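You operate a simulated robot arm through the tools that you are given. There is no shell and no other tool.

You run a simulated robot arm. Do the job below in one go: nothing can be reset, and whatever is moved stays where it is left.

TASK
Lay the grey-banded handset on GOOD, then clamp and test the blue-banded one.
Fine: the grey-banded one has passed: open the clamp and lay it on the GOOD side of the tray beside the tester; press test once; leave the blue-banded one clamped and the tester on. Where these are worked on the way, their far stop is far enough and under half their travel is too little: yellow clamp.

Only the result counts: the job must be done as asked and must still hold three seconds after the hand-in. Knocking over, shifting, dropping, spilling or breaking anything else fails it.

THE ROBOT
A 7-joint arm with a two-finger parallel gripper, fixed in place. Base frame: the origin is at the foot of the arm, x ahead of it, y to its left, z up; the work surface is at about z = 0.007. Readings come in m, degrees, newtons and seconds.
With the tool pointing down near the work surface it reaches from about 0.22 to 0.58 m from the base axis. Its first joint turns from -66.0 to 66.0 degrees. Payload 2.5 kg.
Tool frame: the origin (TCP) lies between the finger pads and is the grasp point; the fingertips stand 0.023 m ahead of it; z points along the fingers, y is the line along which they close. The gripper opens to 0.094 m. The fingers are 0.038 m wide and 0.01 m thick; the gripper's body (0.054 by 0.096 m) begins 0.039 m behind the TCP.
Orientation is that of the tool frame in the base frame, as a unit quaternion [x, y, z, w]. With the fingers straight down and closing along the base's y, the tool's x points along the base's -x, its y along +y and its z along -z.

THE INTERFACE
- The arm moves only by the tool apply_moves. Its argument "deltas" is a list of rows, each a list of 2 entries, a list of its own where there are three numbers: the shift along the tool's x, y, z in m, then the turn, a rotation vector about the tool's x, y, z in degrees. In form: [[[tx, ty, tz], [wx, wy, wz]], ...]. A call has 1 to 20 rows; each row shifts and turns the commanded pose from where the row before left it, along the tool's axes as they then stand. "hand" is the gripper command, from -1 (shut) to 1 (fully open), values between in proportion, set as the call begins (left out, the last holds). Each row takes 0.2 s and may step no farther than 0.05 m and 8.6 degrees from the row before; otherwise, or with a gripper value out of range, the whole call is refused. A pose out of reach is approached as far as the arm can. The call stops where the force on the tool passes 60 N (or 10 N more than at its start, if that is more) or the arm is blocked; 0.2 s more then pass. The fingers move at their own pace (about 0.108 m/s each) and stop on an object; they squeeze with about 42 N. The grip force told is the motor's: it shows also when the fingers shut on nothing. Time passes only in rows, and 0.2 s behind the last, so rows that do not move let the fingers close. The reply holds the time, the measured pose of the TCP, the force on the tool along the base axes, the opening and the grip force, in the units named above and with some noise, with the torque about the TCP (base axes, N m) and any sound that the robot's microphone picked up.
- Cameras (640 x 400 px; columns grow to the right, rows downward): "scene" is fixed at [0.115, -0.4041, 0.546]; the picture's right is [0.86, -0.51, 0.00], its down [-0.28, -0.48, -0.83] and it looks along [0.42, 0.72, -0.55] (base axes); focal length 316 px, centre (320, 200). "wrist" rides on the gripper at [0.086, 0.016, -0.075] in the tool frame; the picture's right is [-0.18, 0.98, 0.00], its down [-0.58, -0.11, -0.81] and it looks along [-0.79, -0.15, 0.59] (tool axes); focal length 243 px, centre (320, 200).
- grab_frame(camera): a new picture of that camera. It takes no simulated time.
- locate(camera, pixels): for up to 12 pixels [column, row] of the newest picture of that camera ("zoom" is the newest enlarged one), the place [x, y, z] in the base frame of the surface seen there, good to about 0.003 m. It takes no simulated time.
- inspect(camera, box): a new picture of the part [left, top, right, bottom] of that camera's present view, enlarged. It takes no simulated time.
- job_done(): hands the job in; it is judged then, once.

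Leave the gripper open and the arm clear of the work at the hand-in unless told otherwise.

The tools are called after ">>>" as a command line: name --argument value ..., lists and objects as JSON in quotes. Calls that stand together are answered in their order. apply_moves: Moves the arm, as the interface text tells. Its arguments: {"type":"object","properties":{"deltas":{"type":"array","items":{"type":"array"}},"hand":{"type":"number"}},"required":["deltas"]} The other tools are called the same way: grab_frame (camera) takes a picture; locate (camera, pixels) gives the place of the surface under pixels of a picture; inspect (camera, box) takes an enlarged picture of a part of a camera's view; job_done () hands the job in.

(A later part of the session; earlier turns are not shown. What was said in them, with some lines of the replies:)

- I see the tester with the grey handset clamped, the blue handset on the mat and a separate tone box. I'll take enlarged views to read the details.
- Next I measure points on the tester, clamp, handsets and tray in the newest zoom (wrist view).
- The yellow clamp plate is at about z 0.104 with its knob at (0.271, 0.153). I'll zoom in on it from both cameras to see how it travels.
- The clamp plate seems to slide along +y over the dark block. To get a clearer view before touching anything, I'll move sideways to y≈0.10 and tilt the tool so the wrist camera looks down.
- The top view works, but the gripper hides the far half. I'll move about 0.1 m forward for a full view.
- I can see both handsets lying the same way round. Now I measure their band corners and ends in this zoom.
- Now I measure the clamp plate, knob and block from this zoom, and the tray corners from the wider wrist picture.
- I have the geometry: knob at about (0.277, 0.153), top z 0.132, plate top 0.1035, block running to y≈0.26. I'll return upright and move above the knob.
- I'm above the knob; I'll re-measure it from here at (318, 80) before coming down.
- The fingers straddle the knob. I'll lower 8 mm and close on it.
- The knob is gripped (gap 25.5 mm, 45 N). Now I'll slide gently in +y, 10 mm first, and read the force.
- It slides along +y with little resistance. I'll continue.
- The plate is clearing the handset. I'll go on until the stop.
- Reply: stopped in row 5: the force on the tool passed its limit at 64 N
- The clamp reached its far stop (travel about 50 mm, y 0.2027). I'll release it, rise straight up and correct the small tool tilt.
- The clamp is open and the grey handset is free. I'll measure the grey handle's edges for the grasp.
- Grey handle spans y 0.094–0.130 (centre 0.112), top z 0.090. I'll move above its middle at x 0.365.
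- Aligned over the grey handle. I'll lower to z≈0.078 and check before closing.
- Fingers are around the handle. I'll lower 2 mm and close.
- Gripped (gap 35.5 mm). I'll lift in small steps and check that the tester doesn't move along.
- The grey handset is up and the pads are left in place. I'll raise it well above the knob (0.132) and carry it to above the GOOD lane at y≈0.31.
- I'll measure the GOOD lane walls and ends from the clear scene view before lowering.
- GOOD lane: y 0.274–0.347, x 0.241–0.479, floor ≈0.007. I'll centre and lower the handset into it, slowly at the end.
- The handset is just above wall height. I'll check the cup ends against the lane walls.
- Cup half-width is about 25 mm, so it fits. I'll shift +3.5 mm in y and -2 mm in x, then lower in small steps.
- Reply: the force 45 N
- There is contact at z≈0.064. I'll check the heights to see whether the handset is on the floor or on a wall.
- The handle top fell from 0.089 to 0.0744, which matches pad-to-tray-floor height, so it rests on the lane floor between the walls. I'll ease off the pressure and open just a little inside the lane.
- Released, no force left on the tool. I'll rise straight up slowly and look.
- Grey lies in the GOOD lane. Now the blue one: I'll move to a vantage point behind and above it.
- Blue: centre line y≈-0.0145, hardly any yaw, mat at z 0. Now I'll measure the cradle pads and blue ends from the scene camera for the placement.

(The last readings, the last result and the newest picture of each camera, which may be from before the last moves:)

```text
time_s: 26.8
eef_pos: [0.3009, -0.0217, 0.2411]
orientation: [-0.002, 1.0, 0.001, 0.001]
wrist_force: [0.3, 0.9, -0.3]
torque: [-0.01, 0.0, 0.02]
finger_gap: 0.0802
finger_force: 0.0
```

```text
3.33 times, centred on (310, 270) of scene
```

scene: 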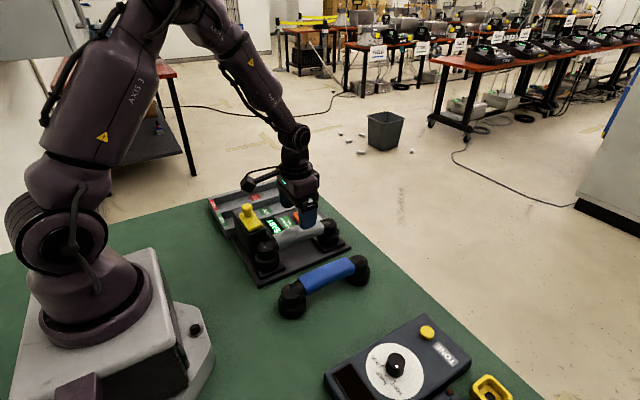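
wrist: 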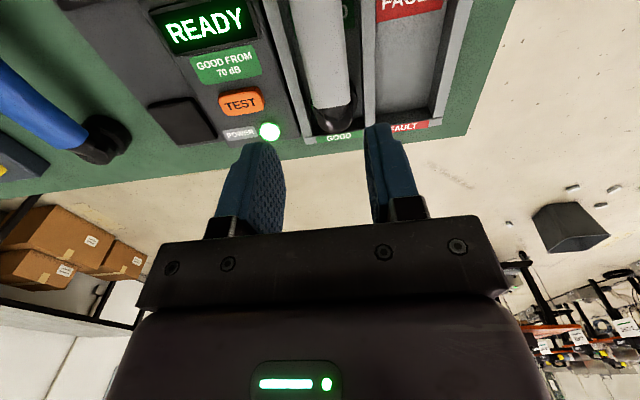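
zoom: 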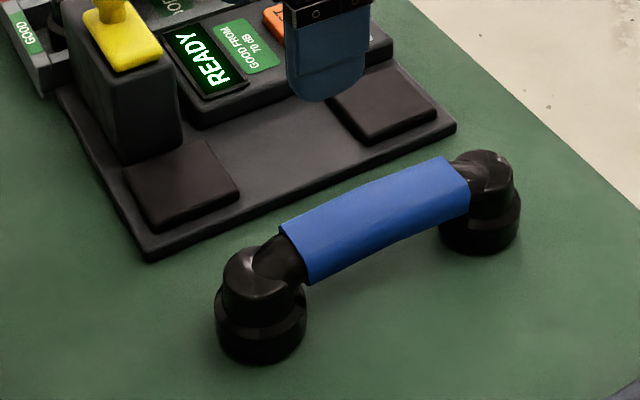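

>>> locate --camera "zoom" --pixels '[[126, 172], [161, 222], [238, 186], [200, 142], [333, 94], [373, 138], [434, 107], [388, 70], [250, 330], [480, 232], [222, 320], [515, 225]]'

>>> locate --camera "zoom" --pixels '[[294, 250], [455, 185], [238, 255], [260, 280], [490, 160], [515, 185], [303, 320], [445, 235], [258, 362], [482, 252], [290, 265], [462, 180]]'

```text
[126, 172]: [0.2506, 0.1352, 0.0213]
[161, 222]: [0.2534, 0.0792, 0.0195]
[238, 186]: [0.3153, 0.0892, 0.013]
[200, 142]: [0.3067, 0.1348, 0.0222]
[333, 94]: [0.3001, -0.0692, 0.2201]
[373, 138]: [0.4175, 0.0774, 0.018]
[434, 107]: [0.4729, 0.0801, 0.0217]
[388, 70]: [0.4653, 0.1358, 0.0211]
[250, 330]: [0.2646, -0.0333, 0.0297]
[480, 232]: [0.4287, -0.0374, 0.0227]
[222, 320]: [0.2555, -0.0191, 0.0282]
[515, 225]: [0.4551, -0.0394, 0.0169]
```

```text
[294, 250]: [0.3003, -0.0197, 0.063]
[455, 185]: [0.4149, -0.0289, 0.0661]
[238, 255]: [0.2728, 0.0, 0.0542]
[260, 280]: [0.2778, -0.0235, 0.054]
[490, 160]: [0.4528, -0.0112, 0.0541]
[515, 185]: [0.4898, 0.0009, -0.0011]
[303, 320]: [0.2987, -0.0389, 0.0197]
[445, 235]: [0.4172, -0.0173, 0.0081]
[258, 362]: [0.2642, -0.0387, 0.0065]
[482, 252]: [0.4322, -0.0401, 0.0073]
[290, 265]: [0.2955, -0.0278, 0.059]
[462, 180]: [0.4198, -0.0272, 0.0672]
```

Cradle pads: near (0.280, 0.107), far about (0.443, 0.107), top z 0.0215. Blue lies at the same x as grey had, so I only need a shift in y. I'll go above the blue handle at (0.364, -0.0145).

>>> apply_moves --deltas '[[[-0.032, 0.0035, 0.03], [0, 0, 0]], [[-0.031, 0.0035, 0.03], [0, 0, 0]], [[0, 0, 0.04], [0, 0, 0]], [[0, 0, 0.02], [0, 0, 0]], [[0, 0, 0], [0, 0, 0]]]' --hand 0.7

>>> grab_frame --camera "wrist"

>>> grab_frame --camera "scene"

```text
time_s: 28.0
eef_pos: [0.365, -0.0146, 0.1214]
orientation: [-0.001, 1.0, 0.001, 0.0]
wrist_force: [-0.2, 0.1, -0.8]
torque: [-0.02, 0.01, 0.01]
finger_gap: 0.0798
finger_force: 0.2
```

```text
taken
```

wrist: 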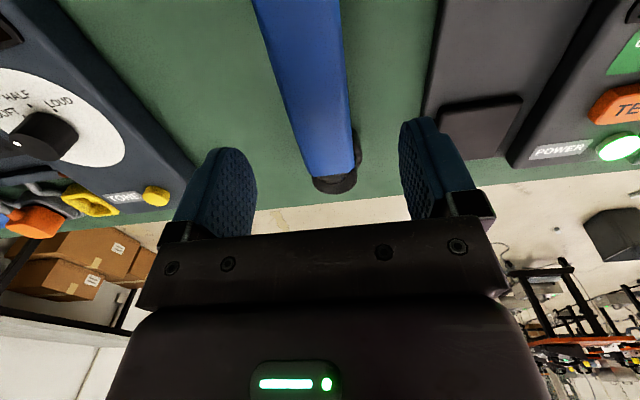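

```text
taken
```

scene: 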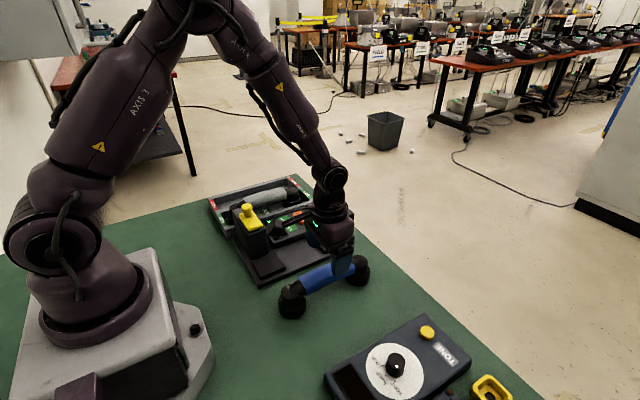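

Centred over the blue handle. I'll lower to z≈0.057 and close.

>>> apply_moves --deltas '[[[0, 0, 0.035], [0, 0, 0]], [[0, 0, 0.029], [0, 0, 0]], [[0, 0, 0], [0, 0, 0]]]'

>>> apply_moves --deltas '[[[0, 0, 0], [0, 0, 0]], [[0, 0, 0], [0, 0, 0]], [[0, 0, 0], [0, 0, 0]], [[0, 0, 0], [0, 0, 0]]]' --hand -1

>>> inspect --camera "scene" --box '[240, 170, 400, 330]'

```text
time_s: 28.8
eef_pos: [0.3631, -0.0139, 0.0562]
orientation: [-0.002, 1.0, 0.001, 0.0]
wrist_force: [0.7, -0.3, 0.0]
torque: [-0.01, 0.02, 0.01]
finger_gap: 0.08
finger_force: 0.1
```

```text
time_s: 29.8
eef_pos: [0.3629, -0.013, 0.0572]
orientation: [-0.001, 1.0, 0.001, 0.0]
wrist_force: [0.5, -0.2, 0.0]
torque: [0.02, -0.05, -0.04]
finger_gap: 0.0358
finger_force: 42.5
```

```text
2.50 times, centred on (320, 250) of scene
```

zoom: 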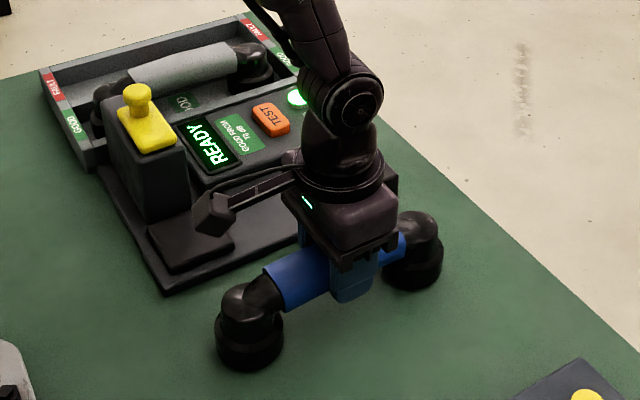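

Gripped. I'll lift it and carry it above the cradle at y≈0.110.

>>> apply_moves --deltas '[[[0, 0, -0.015], [0, 0, 0]], [[0, 0, -0.035], [0, 0, 0]], [[0, 0, -0.035], [0, 0, 0]], [[0, 0.04, 0], [0, 0, 0]], [[0, 0.04, 0], [0, 0, 0]], [[0, 0.035, 0], [0, 0, 0]], [[0, 0.008, 0], [0, 0, 0]], [[0, 0, 0], [0, 0, 0]]]'

>>> inspect --camera "scene" --box '[210, 160, 370, 300]'

>>> grab_frame --camera "wrist"

```text
time_s: 31.6
eef_pos: [0.3639, 0.1116, 0.1418]
orientation: [-0.002, 1.0, 0.002, 0.0]
wrist_force: [-0.5, 0.7, -1.4]
torque: [-0.02, 0.01, 0.01]
finger_gap: 0.0358
finger_force: 42.4
```

```text
2.86 times, centred on (290, 230) of scene
```

zoom: 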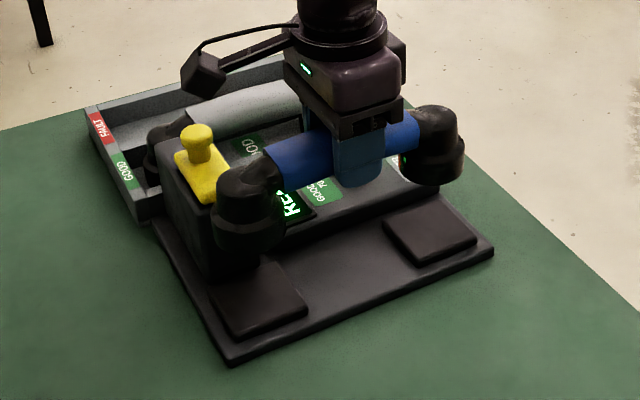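

```text
taken
```

wrist: 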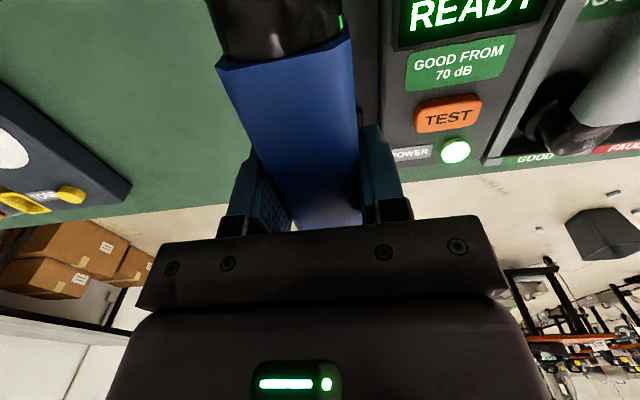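

Above the cradle. I'll lower to just above the pads and check the alignment.

>>> apply_moves --deltas '[[[0, -0.001, 0.025], [0, 0, 0]], [[0, 0, 0.025], [0, 0, 0]], [[0, 0, 0], [0, 0, 0]]]'

>>> inspect --camera "scene" --box '[220, 190, 360, 290]'

```text
time_s: 32.4
eef_pos: [0.3643, 0.1087, 0.0915]
orientation: [-0.001, 1.0, 0.001, 0.0]
wrist_force: [-0.2, -0.8, -2.5]
torque: [0.01, 0.0, -0.01]
finger_gap: 0.0356
finger_force: 41.9
```

```text
4.00 times, centred on (290, 240) of scene
```

zoom: 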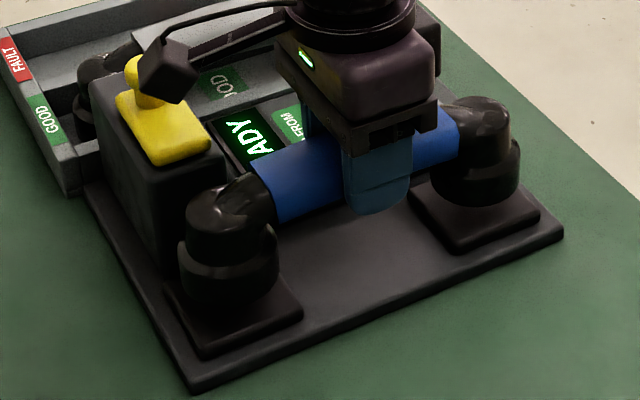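

The cups are over the pads. I'll lower the last centimetre gently.

>>> apply_moves --deltas '[[[0, 0.0015, 0.006], [0, 0, 0]], [[0, 0, 0.004], [0, 0, 0]], [[0, 0, 0], [0, 0, 0]]]'

>>> apply_moves --deltas '[[[0, 0, 0.0025], [0, 0, 0]], [[0, 0, 0], [0, 0, 0]]]'

```text
time_s: 33.2
eef_pos: [0.3644, 0.1117, 0.0833]
orientation: [-0.001, 1.0, 0.001, 0.0]
wrist_force: [0.4, 0.1, -3.1]
torque: [0.03, -0.04, 0.0]
finger_gap: 0.0358
finger_force: 41.4
```

```text
time_s: 33.8
eef_pos: [0.3627, 0.1113, 0.0816]
orientation: [-0.003, 1.0, 0.001, 0.001]
wrist_force: [-0.5, -0.2, -3.2]
torque: [0.01, -0.02, -0.04]
finger_gap: 0.0359
finger_force: 42.0
```

>>> apply_moves --deltas '[[[0, 0, 0.002], [0, 0, 0]], [[0, 0, 0], [0, 0, 0]]]'

>>> apply_moves --deltas '[[[0, 0, 0.002], [0, 0, 0]], [[0, 0, 0], [0, 0, 0]]]'

```text
time_s: 34.4
eef_pos: [0.3625, 0.111, 0.0787]
orientation: [-0.001, 1.0, 0.001, 0.0]
wrist_force: [0.1, -0.2, -1.6]
torque: [-0.02, 0.04, -0.01]
finger_gap: 0.0355
finger_force: 41.9
```

```text
time_s: 35.0
eef_pos: [0.3653, 0.1106, 0.0781]
orientation: [-0.002, 1.0, 0.001, 0.0]
wrist_force: [-17.1, -4.6, 48.5]
torque: [0.17, 0.24, -0.01]
finger_gap: 0.0361
finger_force: 41.8
```

Contact with the pads at z≈0.078 as expected. I'll ease off and open.

>>> apply_moves --deltas '[[[0, 0, -0.002], [0, 0, 0]], [[0, 0, 0], [0, 0, 0]]]'

>>> apply_moves --deltas '[[[0, 0, 0], [0, 0, 0]], [[0, 0, 0], [0, 0, 0]]]' --hand 0.4

>>> inspect --camera "scene" --box '[220, 190, 360, 290]'

```text
time_s: 35.6
eef_pos: [0.3629, 0.1116, 0.0786]
orientation: [-0.002, 1.0, 0.002, 0.001]
wrist_force: [-10.1, -1.5, 29.1]
torque: [0.28, -0.14, -0.05]
finger_gap: 0.0358
finger_force: 42.4
```

```text
time_s: 36.2
eef_pos: [0.3635, 0.1109, 0.0771]
orientation: [-0.002, 1.0, 0.002, 0.0]
wrist_force: [-0.1, 0.1, 0.4]
torque: [-0.02, 0.01, -0.01]
finger_gap: 0.0659
finger_force: 0.0
```

```text
4.00 times, centred on (290, 240) of scene
```

zoom: 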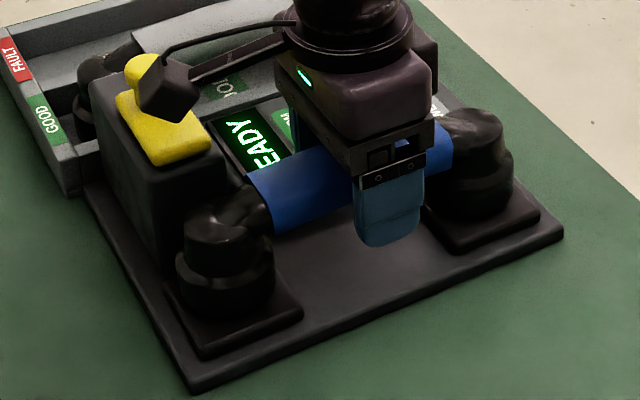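

It's seated on the pads. I'll rise straight up and move above the clamp knob.

>>> apply_moves --deltas '[[[0, 0, -0.015], [0, 0, 0]], [[0, 0, -0.035], [0, 0, 0]], [[0, 0, -0.04], [0, 0, 0]], [[0, 0, -0.04], [0, 0, 0]], [[0.03, 0.03, 0], [0, 0, 0]], [[0.03, 0.03, 0], [0, 0, 0]], [[0.028, 0.031, 0], [0, 0, 0]], [[0, 0, 0], [0, 0, 0]]]'

>>> inspect --camera "wrist" --box '[180, 0, 420, 150]'

>>> inspect --camera "scene" --box '[220, 180, 360, 280]'

```text
time_s: 38.0
eef_pos: [0.2742, 0.1989, 0.2055]
orientation: [-0.001, 1.0, 0.0, 0.0]
wrist_force: [1.3, -0.1, -0.6]
torque: [-0.03, 0.0, 0.01]
finger_gap: 0.0654
finger_force: 0.0
```

```text
2.67 times, centred on (300, 75) of wrist
```

zoom: 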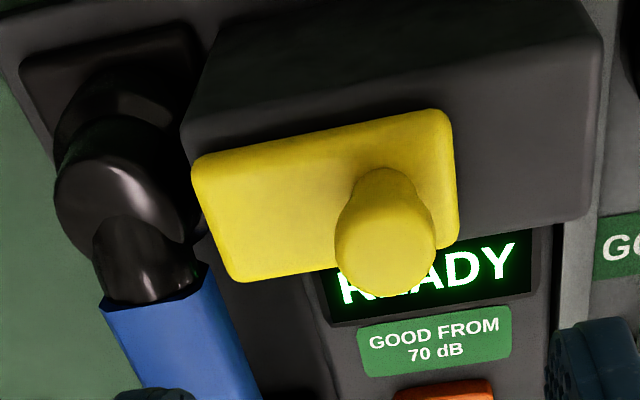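

```text
4.00 times, centred on (290, 230) of scene
```

zoom: 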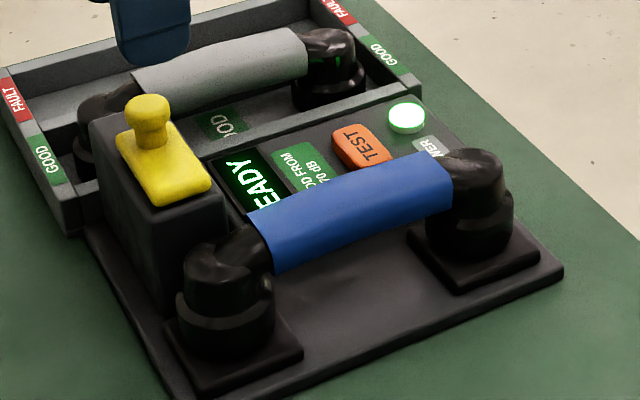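

The blue handset sits exactly as grey did. I'll lower around the knob (y≈0.2027) and grip it.

>>> apply_moves --deltas '[[[-0.001, 0.003, 0.035], [0, 0, 0]], [[0, 0, 0.025], [0, 0, 0]], [[0, 0, 0.011], [0, 0, 0]], [[0, 0, 0], [0, 0, 0]]]'

>>> grab_frame --camera "wrist"

```text
time_s: 39.0
eef_pos: [0.2749, 0.2053, 0.1372]
orientation: [-0.001, 1.0, 0.001, 0.0]
wrist_force: [0.0, 0.4, 0.7]
torque: [-0.03, 0.02, 0.0]
finger_gap: 0.0657
finger_force: 0.1
```

```text
taken
```

wrist: 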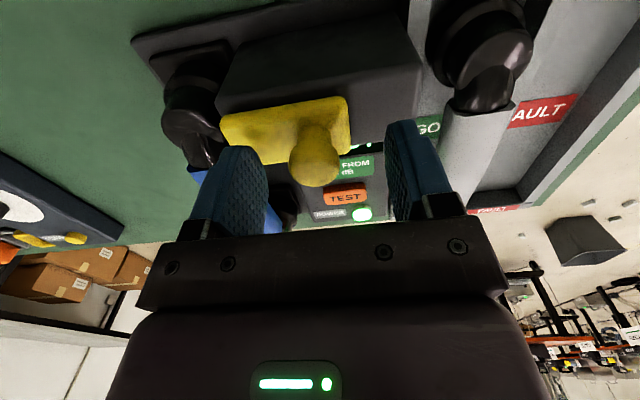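

Fingers straddle the knob; I'll lower 3 mm and close.

>>> apply_moves --deltas '[[[0, -0.001, 0.003], [0, 0, 0]], [[0, 0, 0], [0, 0, 0]], [[0, 0, 0], [0, 0, 0]], [[0, 0, 0], [0, 0, 0]]]' --hand -1

>>> apply_moves --deltas '[[[0, -0.005, 0], [0, 0, 0]], [[0, -0.007, 0], [0, 0, 0]], [[0, -0.007, 0], [0, 0, 0]], [[0, 0, 0], [0, 0, 0]]]'

>>> inspect --camera "scene" --box '[220, 180, 360, 280]'

```text
time_s: 40.0
eef_pos: [0.2749, 0.2025, 0.1354]
orientation: [0.0, 1.0, -0.001, -0.001]
wrist_force: [-7.3, -23.7, 26.3]
torque: [-0.02, 0.19, -0.16]
finger_gap: 0.0255
finger_force: 44.4
```

```text
time_s: 41.0
eef_pos: [0.276, 0.1859, 0.1345]
orientation: [-0.003, 1.0, 0.0, -0.002]
wrist_force: [-18.0, 0.7, 14.2]
torque: [-0.16, -0.78, 0.1]
finger_gap: 0.0257
finger_force: 45.0
```

```text
4.00 times, centred on (290, 230) of scene
```

zoom: 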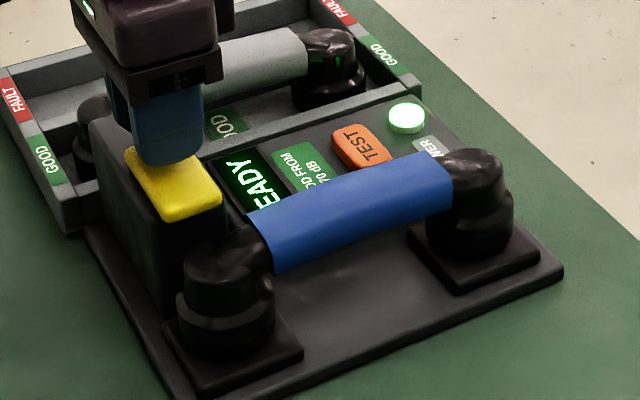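

It slides freely towards the handset. I'll continue in small steps to the far stop at y≈0.153.

>>> apply_moves --deltas '[[[0.001, -0.007, 0], [0, 0, 0]], [[0, -0.007, 0], [0, 0, 0]], [[0, -0.007, 0], [0, 0, 0]], [[0, 0, 0], [0, 0, 0]]]'

>>> inspect --camera "scene" --box '[220, 180, 360, 280]'

```text
time_s: 42.0
eef_pos: [0.2763, 0.1642, 0.1344]
orientation: [0.0, 1.0, 0.001, 0.001]
wrist_force: [10.0, 0.0, -14.8]
torque: [-0.22, 0.99, -0.12]
finger_gap: 0.0255
finger_force: 45.1
```

```text
4.00 times, centred on (290, 230) of scene
```

zoom: 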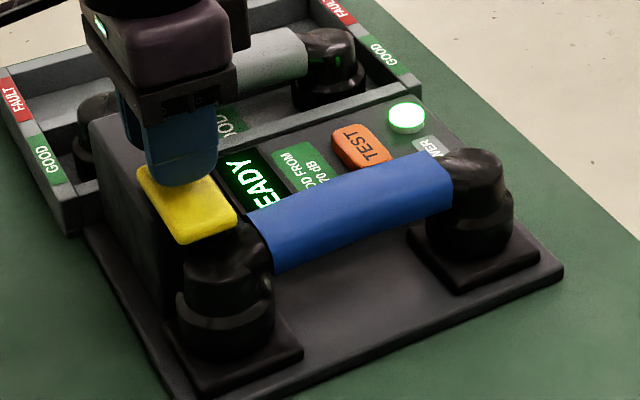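

About 11 mm to go.

>>> apply_moves --deltas '[[[0, -0.005, 0], [0, 0, 0]], [[0, -0.004, 0], [0, 0, 0]], [[0, -0.002, 0], [0, 0, 0]], [[0, 0, 0], [0, 0, 0]]]'

>>> apply_moves --deltas '[[[0, -0.002, 0], [0, 0, 0]], [[0, -0.001, 0], [0, 0, 0]], [[0, 0, 0], [0, 0, 0]]]'

>>> inspect --camera "scene" --box '[220, 180, 360, 280]'

```text
time_s: 43.0
eef_pos: [0.277, 0.1532, 0.1347]
orientation: [-0.001, 1.0, 0.002, 0.003]
wrist_force: [26.3, -2.0, -15.5]
torque: [-0.31, 0.06, 0.08]
finger_gap: 0.0255
finger_force: 45.0
```

```text
time_s: 43.8
eef_pos: [0.2759, 0.1508, 0.1341]
orientation: [-0.002, 1.0, 0.003, 0.003]
wrist_force: [22.9, 13.0, -11.4]
torque: [-0.1, 0.35, -0.06]
finger_gap: 0.0255
finger_force: 44.6
```

```text
4.00 times, centred on (290, 230) of scene
```

zoom: 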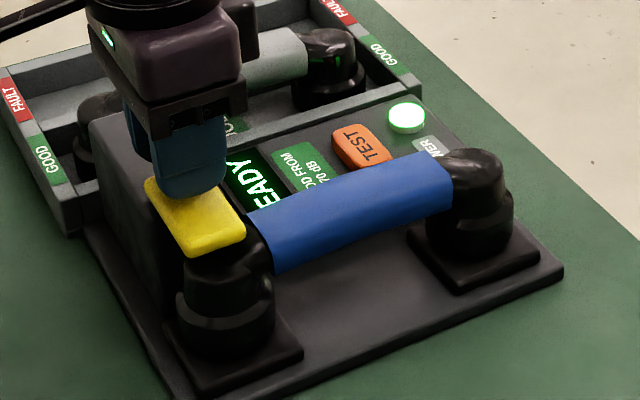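

The y force rises at the stop. One more 2 mm to confirm.

>>> apply_moves --deltas '[[[0.001, -0.002, 0], [0, 0, 0]], [[0, 0, 0], [0, 0, 0]]]'

```text
time_s: 44.4
eef_pos: [0.2763, 0.1509, 0.135]
orientation: [-0.003, 1.0, 0.005, 0.005]
wrist_force: [18.8, 38.4, -21.9]
torque: [-0.08, 0.41, -0.09]
finger_gap: 0.0257
finger_force: 44.6
```

At the stop (38 N, no motion). I'll ease back, open and rise.

>>> apply_moves --deltas '[[[0, 0.003, 0], [0, 0, 0]], [[0, 0, 0], [0, 0, 0]]]'

>>> apply_moves --deltas '[[[0, 0, 0], [0, 0, 0]], [[0, 0, 0], [0, 0, 0]], [[0, 0, -0.02], [0, 0, 0]], [[0, 0, -0.04], [0, 0, 0]], [[0, 0, -0.045], [0, 0, 0]], [[0, 0, 0], [0, 0, 0]]]' --hand 0.2

>>> grab_frame --camera "wrist"

>>> inspect --camera "scene" --box '[220, 180, 360, 280]'

```text
time_s: 45.0
eef_pos: [0.2759, 0.1517, 0.1342]
orientation: [-0.001, 1.0, 0.003, 0.003]
wrist_force: [8.0, 21.8, -2.1]
torque: [-0.11, -1.27, 0.09]
finger_gap: 0.0254
finger_force: 45.4
```

```text
time_s: 46.4
eef_pos: [0.2714, 0.1531, 0.2375]
orientation: [-0.001, 1.0, 0.001, 0.0]
wrist_force: [0.2, -0.4, -0.2]
torque: [-0.01, 0.01, -0.04]
finger_gap: 0.0567
finger_force: 0.0
```

```text
taken
```

wrist: 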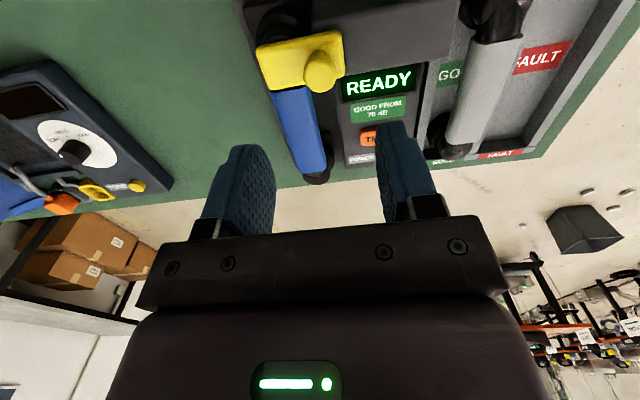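

```text
4.00 times, centred on (290, 230) of scene
```

zoom: 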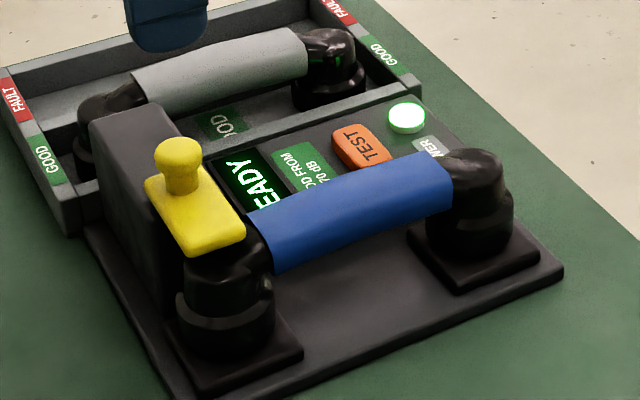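

Clamped. Next is the TEST button. I'll move to a point over the panel to measure it; the power button sits close to it and must not be touched.

>>> apply_moves --deltas '[[[-0.02, 0.02, 0], [0, 0, 0]], [[-0.02, 0.02, 0], [0, 0, 0]], [[-0.02, 0.017, 0], [0, 0, 0]], [[0, 0, 0], [0, 0, 0]]]' --hand -1

>>> inspect --camera "wrist" --box '[260, 0, 440, 150]'

>>> inspect --camera "scene" --box '[280, 200, 340, 240]'

```text
time_s: 47.4
eef_pos: [0.3333, 0.209, 0.2382]
orientation: [-0.001, 1.0, 0.001, 0.0]
wrist_force: [-0.9, 0.4, -0.8]
torque: [0.01, -0.01, 0.02]
finger_gap: 0.0
finger_force: 42.4
```

```text
2.67 times, centred on (350, 75) of wrist
```

zoom: 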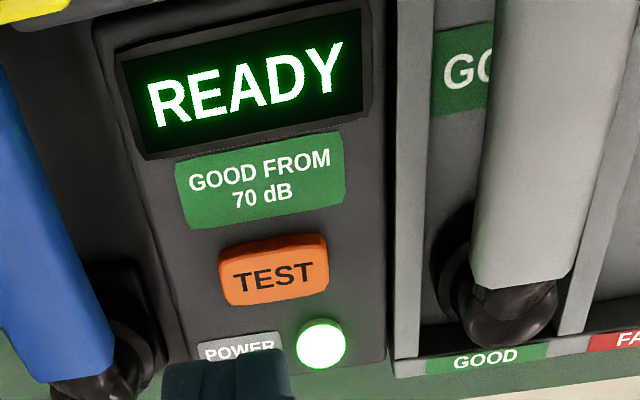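

```text
10.00 times, centred on (310, 220) of scene
```

zoom: 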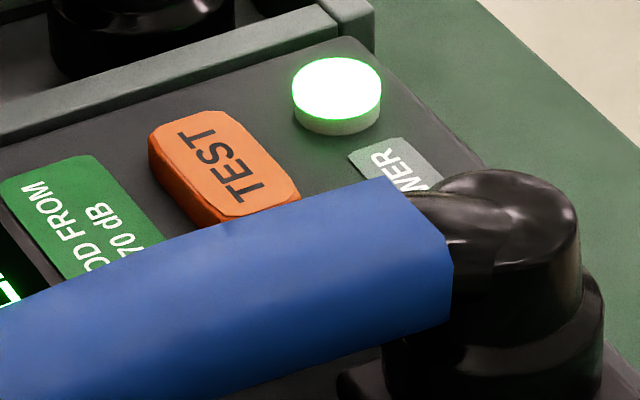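

>>> locate --camera "zoom" --pixels '[[210, 125], [275, 185], [235, 195], [180, 145], [220, 160], [300, 200], [340, 85], [340, 130], [310, 150], [130, 130], [170, 190], [380, 90]]'

>>> inspect --camera "wrist" --box '[300, 60, 420, 150]'

```text
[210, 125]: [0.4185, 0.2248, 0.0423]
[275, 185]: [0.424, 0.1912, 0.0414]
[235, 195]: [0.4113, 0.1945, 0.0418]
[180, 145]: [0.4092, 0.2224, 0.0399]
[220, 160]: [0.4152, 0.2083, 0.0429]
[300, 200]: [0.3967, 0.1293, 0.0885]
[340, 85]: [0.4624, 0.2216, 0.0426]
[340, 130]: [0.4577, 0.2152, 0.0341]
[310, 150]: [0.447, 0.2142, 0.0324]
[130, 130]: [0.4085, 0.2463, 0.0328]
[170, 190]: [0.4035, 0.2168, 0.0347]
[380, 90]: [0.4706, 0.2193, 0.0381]
```

```text
4.44 times, centred on (360, 105) of wrist
```

zoom: 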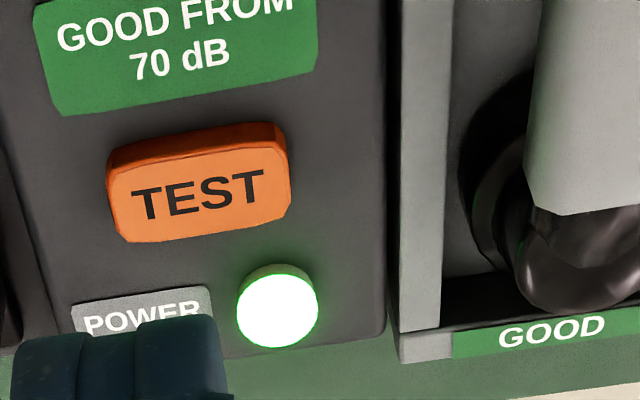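

TEST button centre (0.415, 0.2075), top z 0.0425, panel 0.033; power button at (0.462, 0.222) is clear of a closed fingertip at x 0.412. I'll go above it.

>>> apply_moves --deltas '[[[-0.04, -0.001, 0], [0, 0, 0]], [[-0.039, -0.001, 0], [0, 0, 0]], [[0, 0, 0.045], [0, 0, 0]], [[0, 0, 0.045], [0, 0, 0]], [[0, 0, 0.045], [0, 0, 0]], [[0, 0, 0.02], [0, 0, 0]], [[0, 0, 0], [0, 0, 0]]]'

>>> inspect --camera "scene" --box '[230, 160, 370, 260]'

>>> grab_frame --camera "wrist"

```text
time_s: 49.0
eef_pos: [0.4124, 0.2086, 0.0831]
orientation: [-0.002, 1.0, 0.001, 0.0]
wrist_force: [-0.3, 0.6, -0.7]
torque: [-0.02, -0.01, 0.02]
finger_gap: 0.0
finger_force: 42.1
```

```text
4.00 times, centred on (300, 210) of scene
```

zoom: 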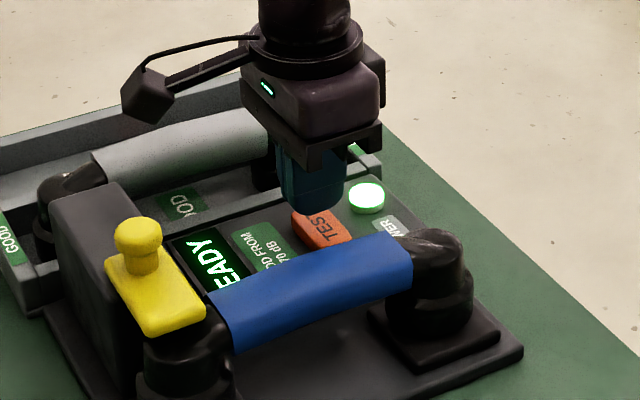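

```text
taken
```

wrist: 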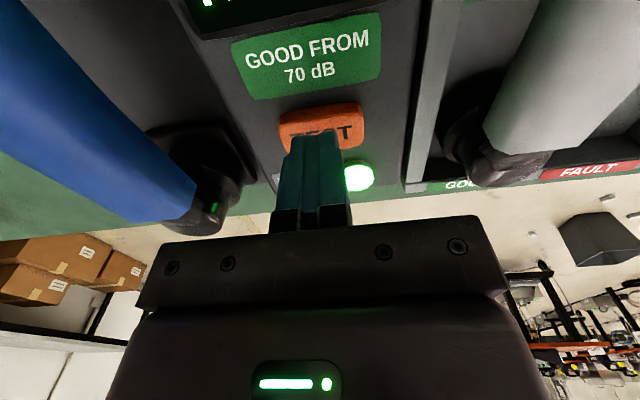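

Above the button. I'll approach to about 3 mm off, then press in small steps.

>>> apply_moves --deltas '[[[0, -0.001, 0.008], [0, 0, 0]], [[0, 0, 0.006], [0, 0, 0]], [[0, 0, 0], [0, 0, 0]]]'

>>> apply_moves --deltas '[[[0, 0, 0.002], [0, 0, 0]], [[0, 0, 0.002], [0, 0, 0]], [[0, 0, 0.001], [0, 0, 0]], [[0, 0, 0], [0, 0, 0]]]'

```text
time_s: 49.8
eef_pos: [0.4132, 0.2069, 0.0702]
orientation: [0.0, 1.0, 0.001, 0.0]
wrist_force: [0.0, -0.7, -0.4]
torque: [0.0, -0.02, -0.01]
finger_gap: 0.0
finger_force: 42.3
```

```text
time_s: 50.8
eef_pos: [0.4126, 0.2054, 0.0646]
orientation: [-0.001, 1.0, 0.001, 0.001]
wrist_force: [-0.7, 0.3, -0.1]
torque: [0.01, 0.01, -0.02]
finger_gap: 0.0
finger_force: 41.9
```

Tip at about z 0.042, no force yet. I continue millimetre by millimetre.

>>> apply_moves --deltas '[[[0, 0, 0.001], [0, 0, 0]], [[0, 0, 0.001], [0, 0, 0]], [[0, 0, 0], [0, 0, 0]]]'

>>> grab_frame --camera "scene"

```text
time_s: 51.6
eef_pos: [0.4135, 0.2046, 0.0643]
orientation: [-0.002, 1.0, 0.001, 0.001]
wrist_force: [0.7, -0.7, 1.2]
torque: [0.01, -0.01, -0.02]
finger_gap: 0.0
finger_force: 41.7
```

```text
taken
```

scene: 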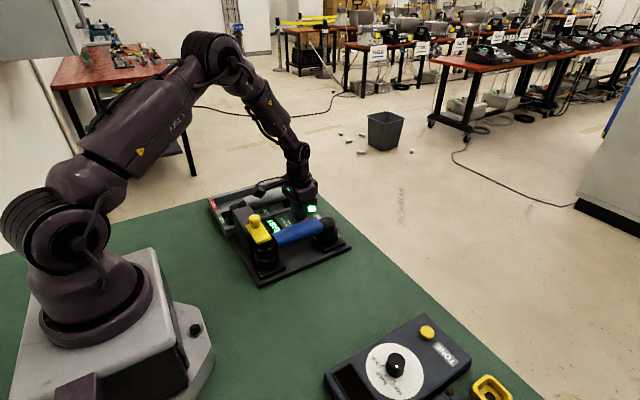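

Light contact (1 N). Pressing further.

>>> apply_moves --deltas '[[[0, 0, 0.001], [0, 0, 0]], [[0, 0, 0.001], [0, 0, 0]], [[0, 0, 0], [0, 0, 0]]]'

>>> inspect --camera "scene" --box '[250, 190, 330, 250]'

```text
time_s: 52.4
eef_pos: [0.4144, 0.2059, 0.0626]
orientation: [-0.002, 1.0, 0.001, -0.001]
wrist_force: [-1.0, 1.2, 0.7]
torque: [-0.01, -0.02, -0.01]
finger_gap: 0.0001
finger_force: 42.6
heard: click
```

```text
6.67 times, centred on (290, 220) of scene
```

zoom: 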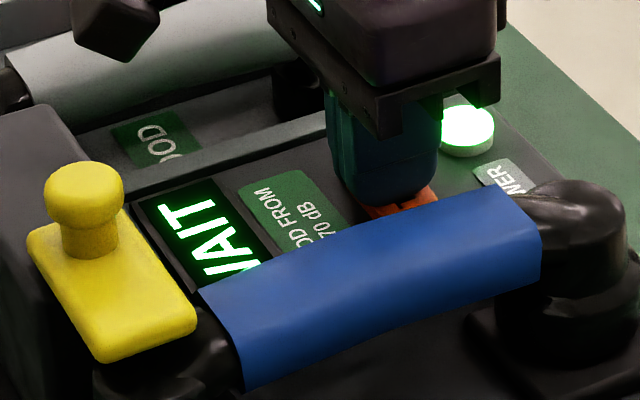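

A click, and the display now says WAIT: the test has started. I'll lift straight off and let it run.

>>> apply_moves --deltas '[[[0, 0, -0.02], [0, 0, 0]], [[0, 0, -0.03], [0, 0, 0]], [[0, 0, -0.045], [0, 0, 0]], [[0, 0, -0.045], [0, 0, 0]], [[0, 0, -0.03], [0, 0, 0]], [[0.03, 0, 0], [0, 0, 0]], [[0.03, 0, 0], [0, 0, 0]], [[0, 0, 0], [0, 0, 0]]]'

>>> grab_frame --camera "wrist"

>>> inspect --camera "scene" --box '[210, 170, 370, 290]'

```text
time_s: 54.2
eef_pos: [0.3535, 0.2056, 0.2307]
orientation: [-0.001, 1.0, 0.001, 0.0]
wrist_force: [0.6, 0.2, 0.6]
torque: [0.05, 0.01, 0.02]
finger_gap: 0.0
finger_force: 41.9
```

```text
taken
```

wrist: 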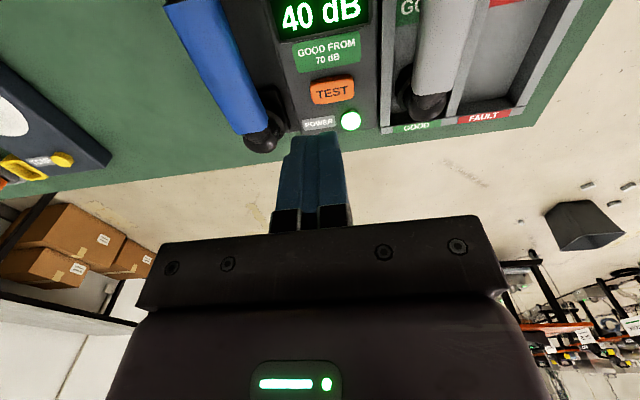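

```text
3.33 times, centred on (290, 230) of scene
```

zoom: 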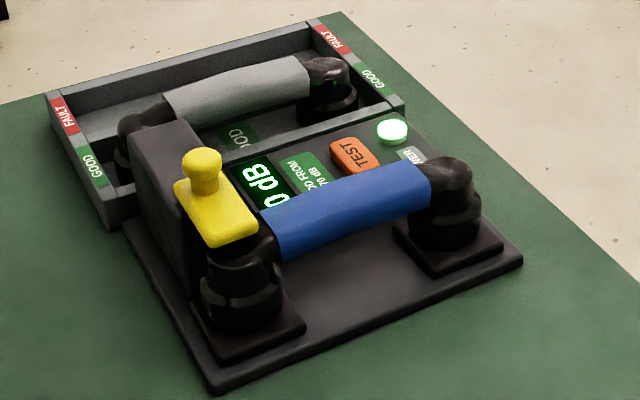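

The result reads 40 dB (below the 70 dB limit); as asked, the blue one stays clamped and the tester stays on. I'll raise the arm clear with the gripper open.

>>> apply_moves --deltas '[[[0, 0, -0.045], [0, 0, 0]], [[0.04, 0.02, -0.045], [0, 0, 0]], [[0.04, 0, -0.02], [0, 0, 0]], [[0, 0, 0], [0, 0, 0]], [[0, 0, 0], [0, 0, 0]], [[0, 0, 0], [0, 0, 0]]]' --hand 1

>>> grab_frame --camera "wrist"

>>> grab_frame --camera "scene"

```text
refused: row 2 steps farther than a row can; nothing moved
```

```text
taken
```

wrist: 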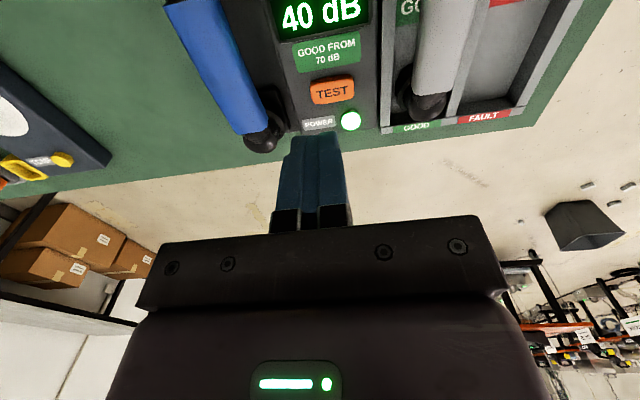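

```text
taken
```

scene: 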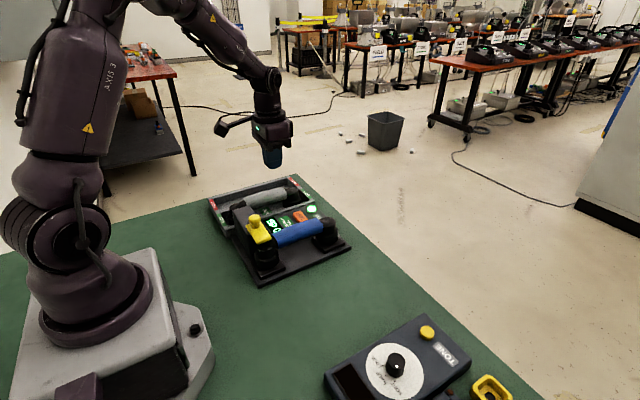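

One row was too long, so the call was refused. I'll repeat it with shorter steps.

>>> apply_moves --deltas '[[[0, 0, -0.04], [0, 0, 0]], [[0, 0, -0.04], [0, 0, 0]], [[0.03, 0.01, -0.02], [0, 0, 0]], [[0.04, 0.01, 0], [0, 0, 0]], [[0, 0, 0], [0, 0, 0]], [[0, 0, 0], [0, 0, 0]], [[0, 0, 0], [0, 0, 0]]]' --hand 1

>>> grab_frame --camera "wrist"

>>> inspect --camera "scene" --box '[200, 160, 380, 300]'

```text
time_s: 55.8
eef_pos: [0.2829, 0.225, 0.3286]
orientation: [0.0, 1.0, 0.001, 0.001]
wrist_force: [-0.3, 0.5, -0.2]
torque: [-0.01, 0.02, 0.02]
finger_gap: 0.0941
finger_force: 0.1
```

```text
taken
```

wrist: 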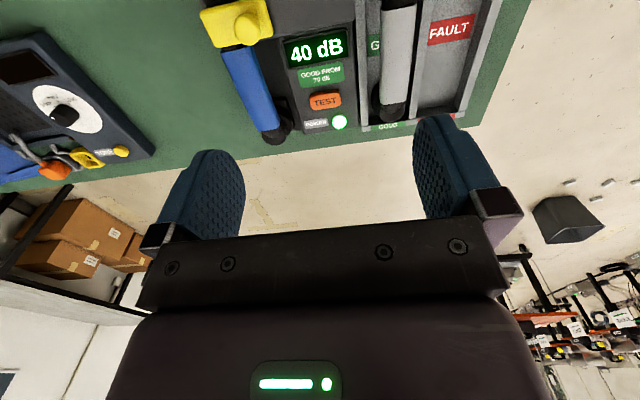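

```text
2.86 times, centred on (290, 230) of scene
```

zoom: 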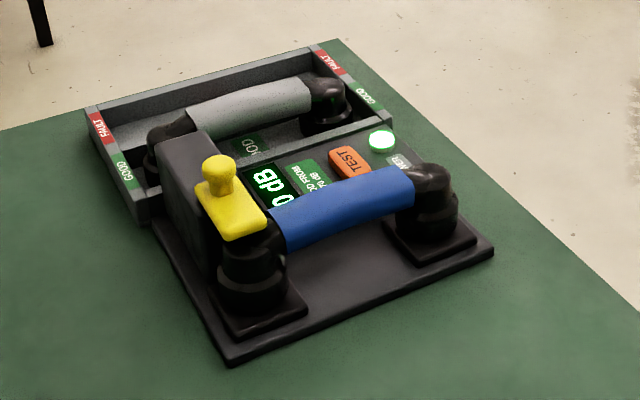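

Grey is in the GOOD lane and blue is clamped. The tester is on and shows 40 dB, power lamp lit, and the arm is clear with the gripper open. I'm handing in.

>>> job_done

```text
The job is handed in.
```

The job is done and handed in. The grey-banded handset is lying in the GOOD lane of the tray, and the blue-banded one is clamped in the tester.

- **Clamp:** I opened it to its far stop to free the grey handset. I then closed it to the far stop over the blue one.
- **Test:** I pressed TEST once. I heard a single click and the display went to WAIT.
- **Result:** the blue handset reads **40 dB**. The panel says good from 70 dB, so it is below the limit. I left it clamped, as you asked.
- **At hand-in:** the tester was on with its power lamp lit, and the arm was clear with the gripper open. I saw nothing else knocked over or moved.
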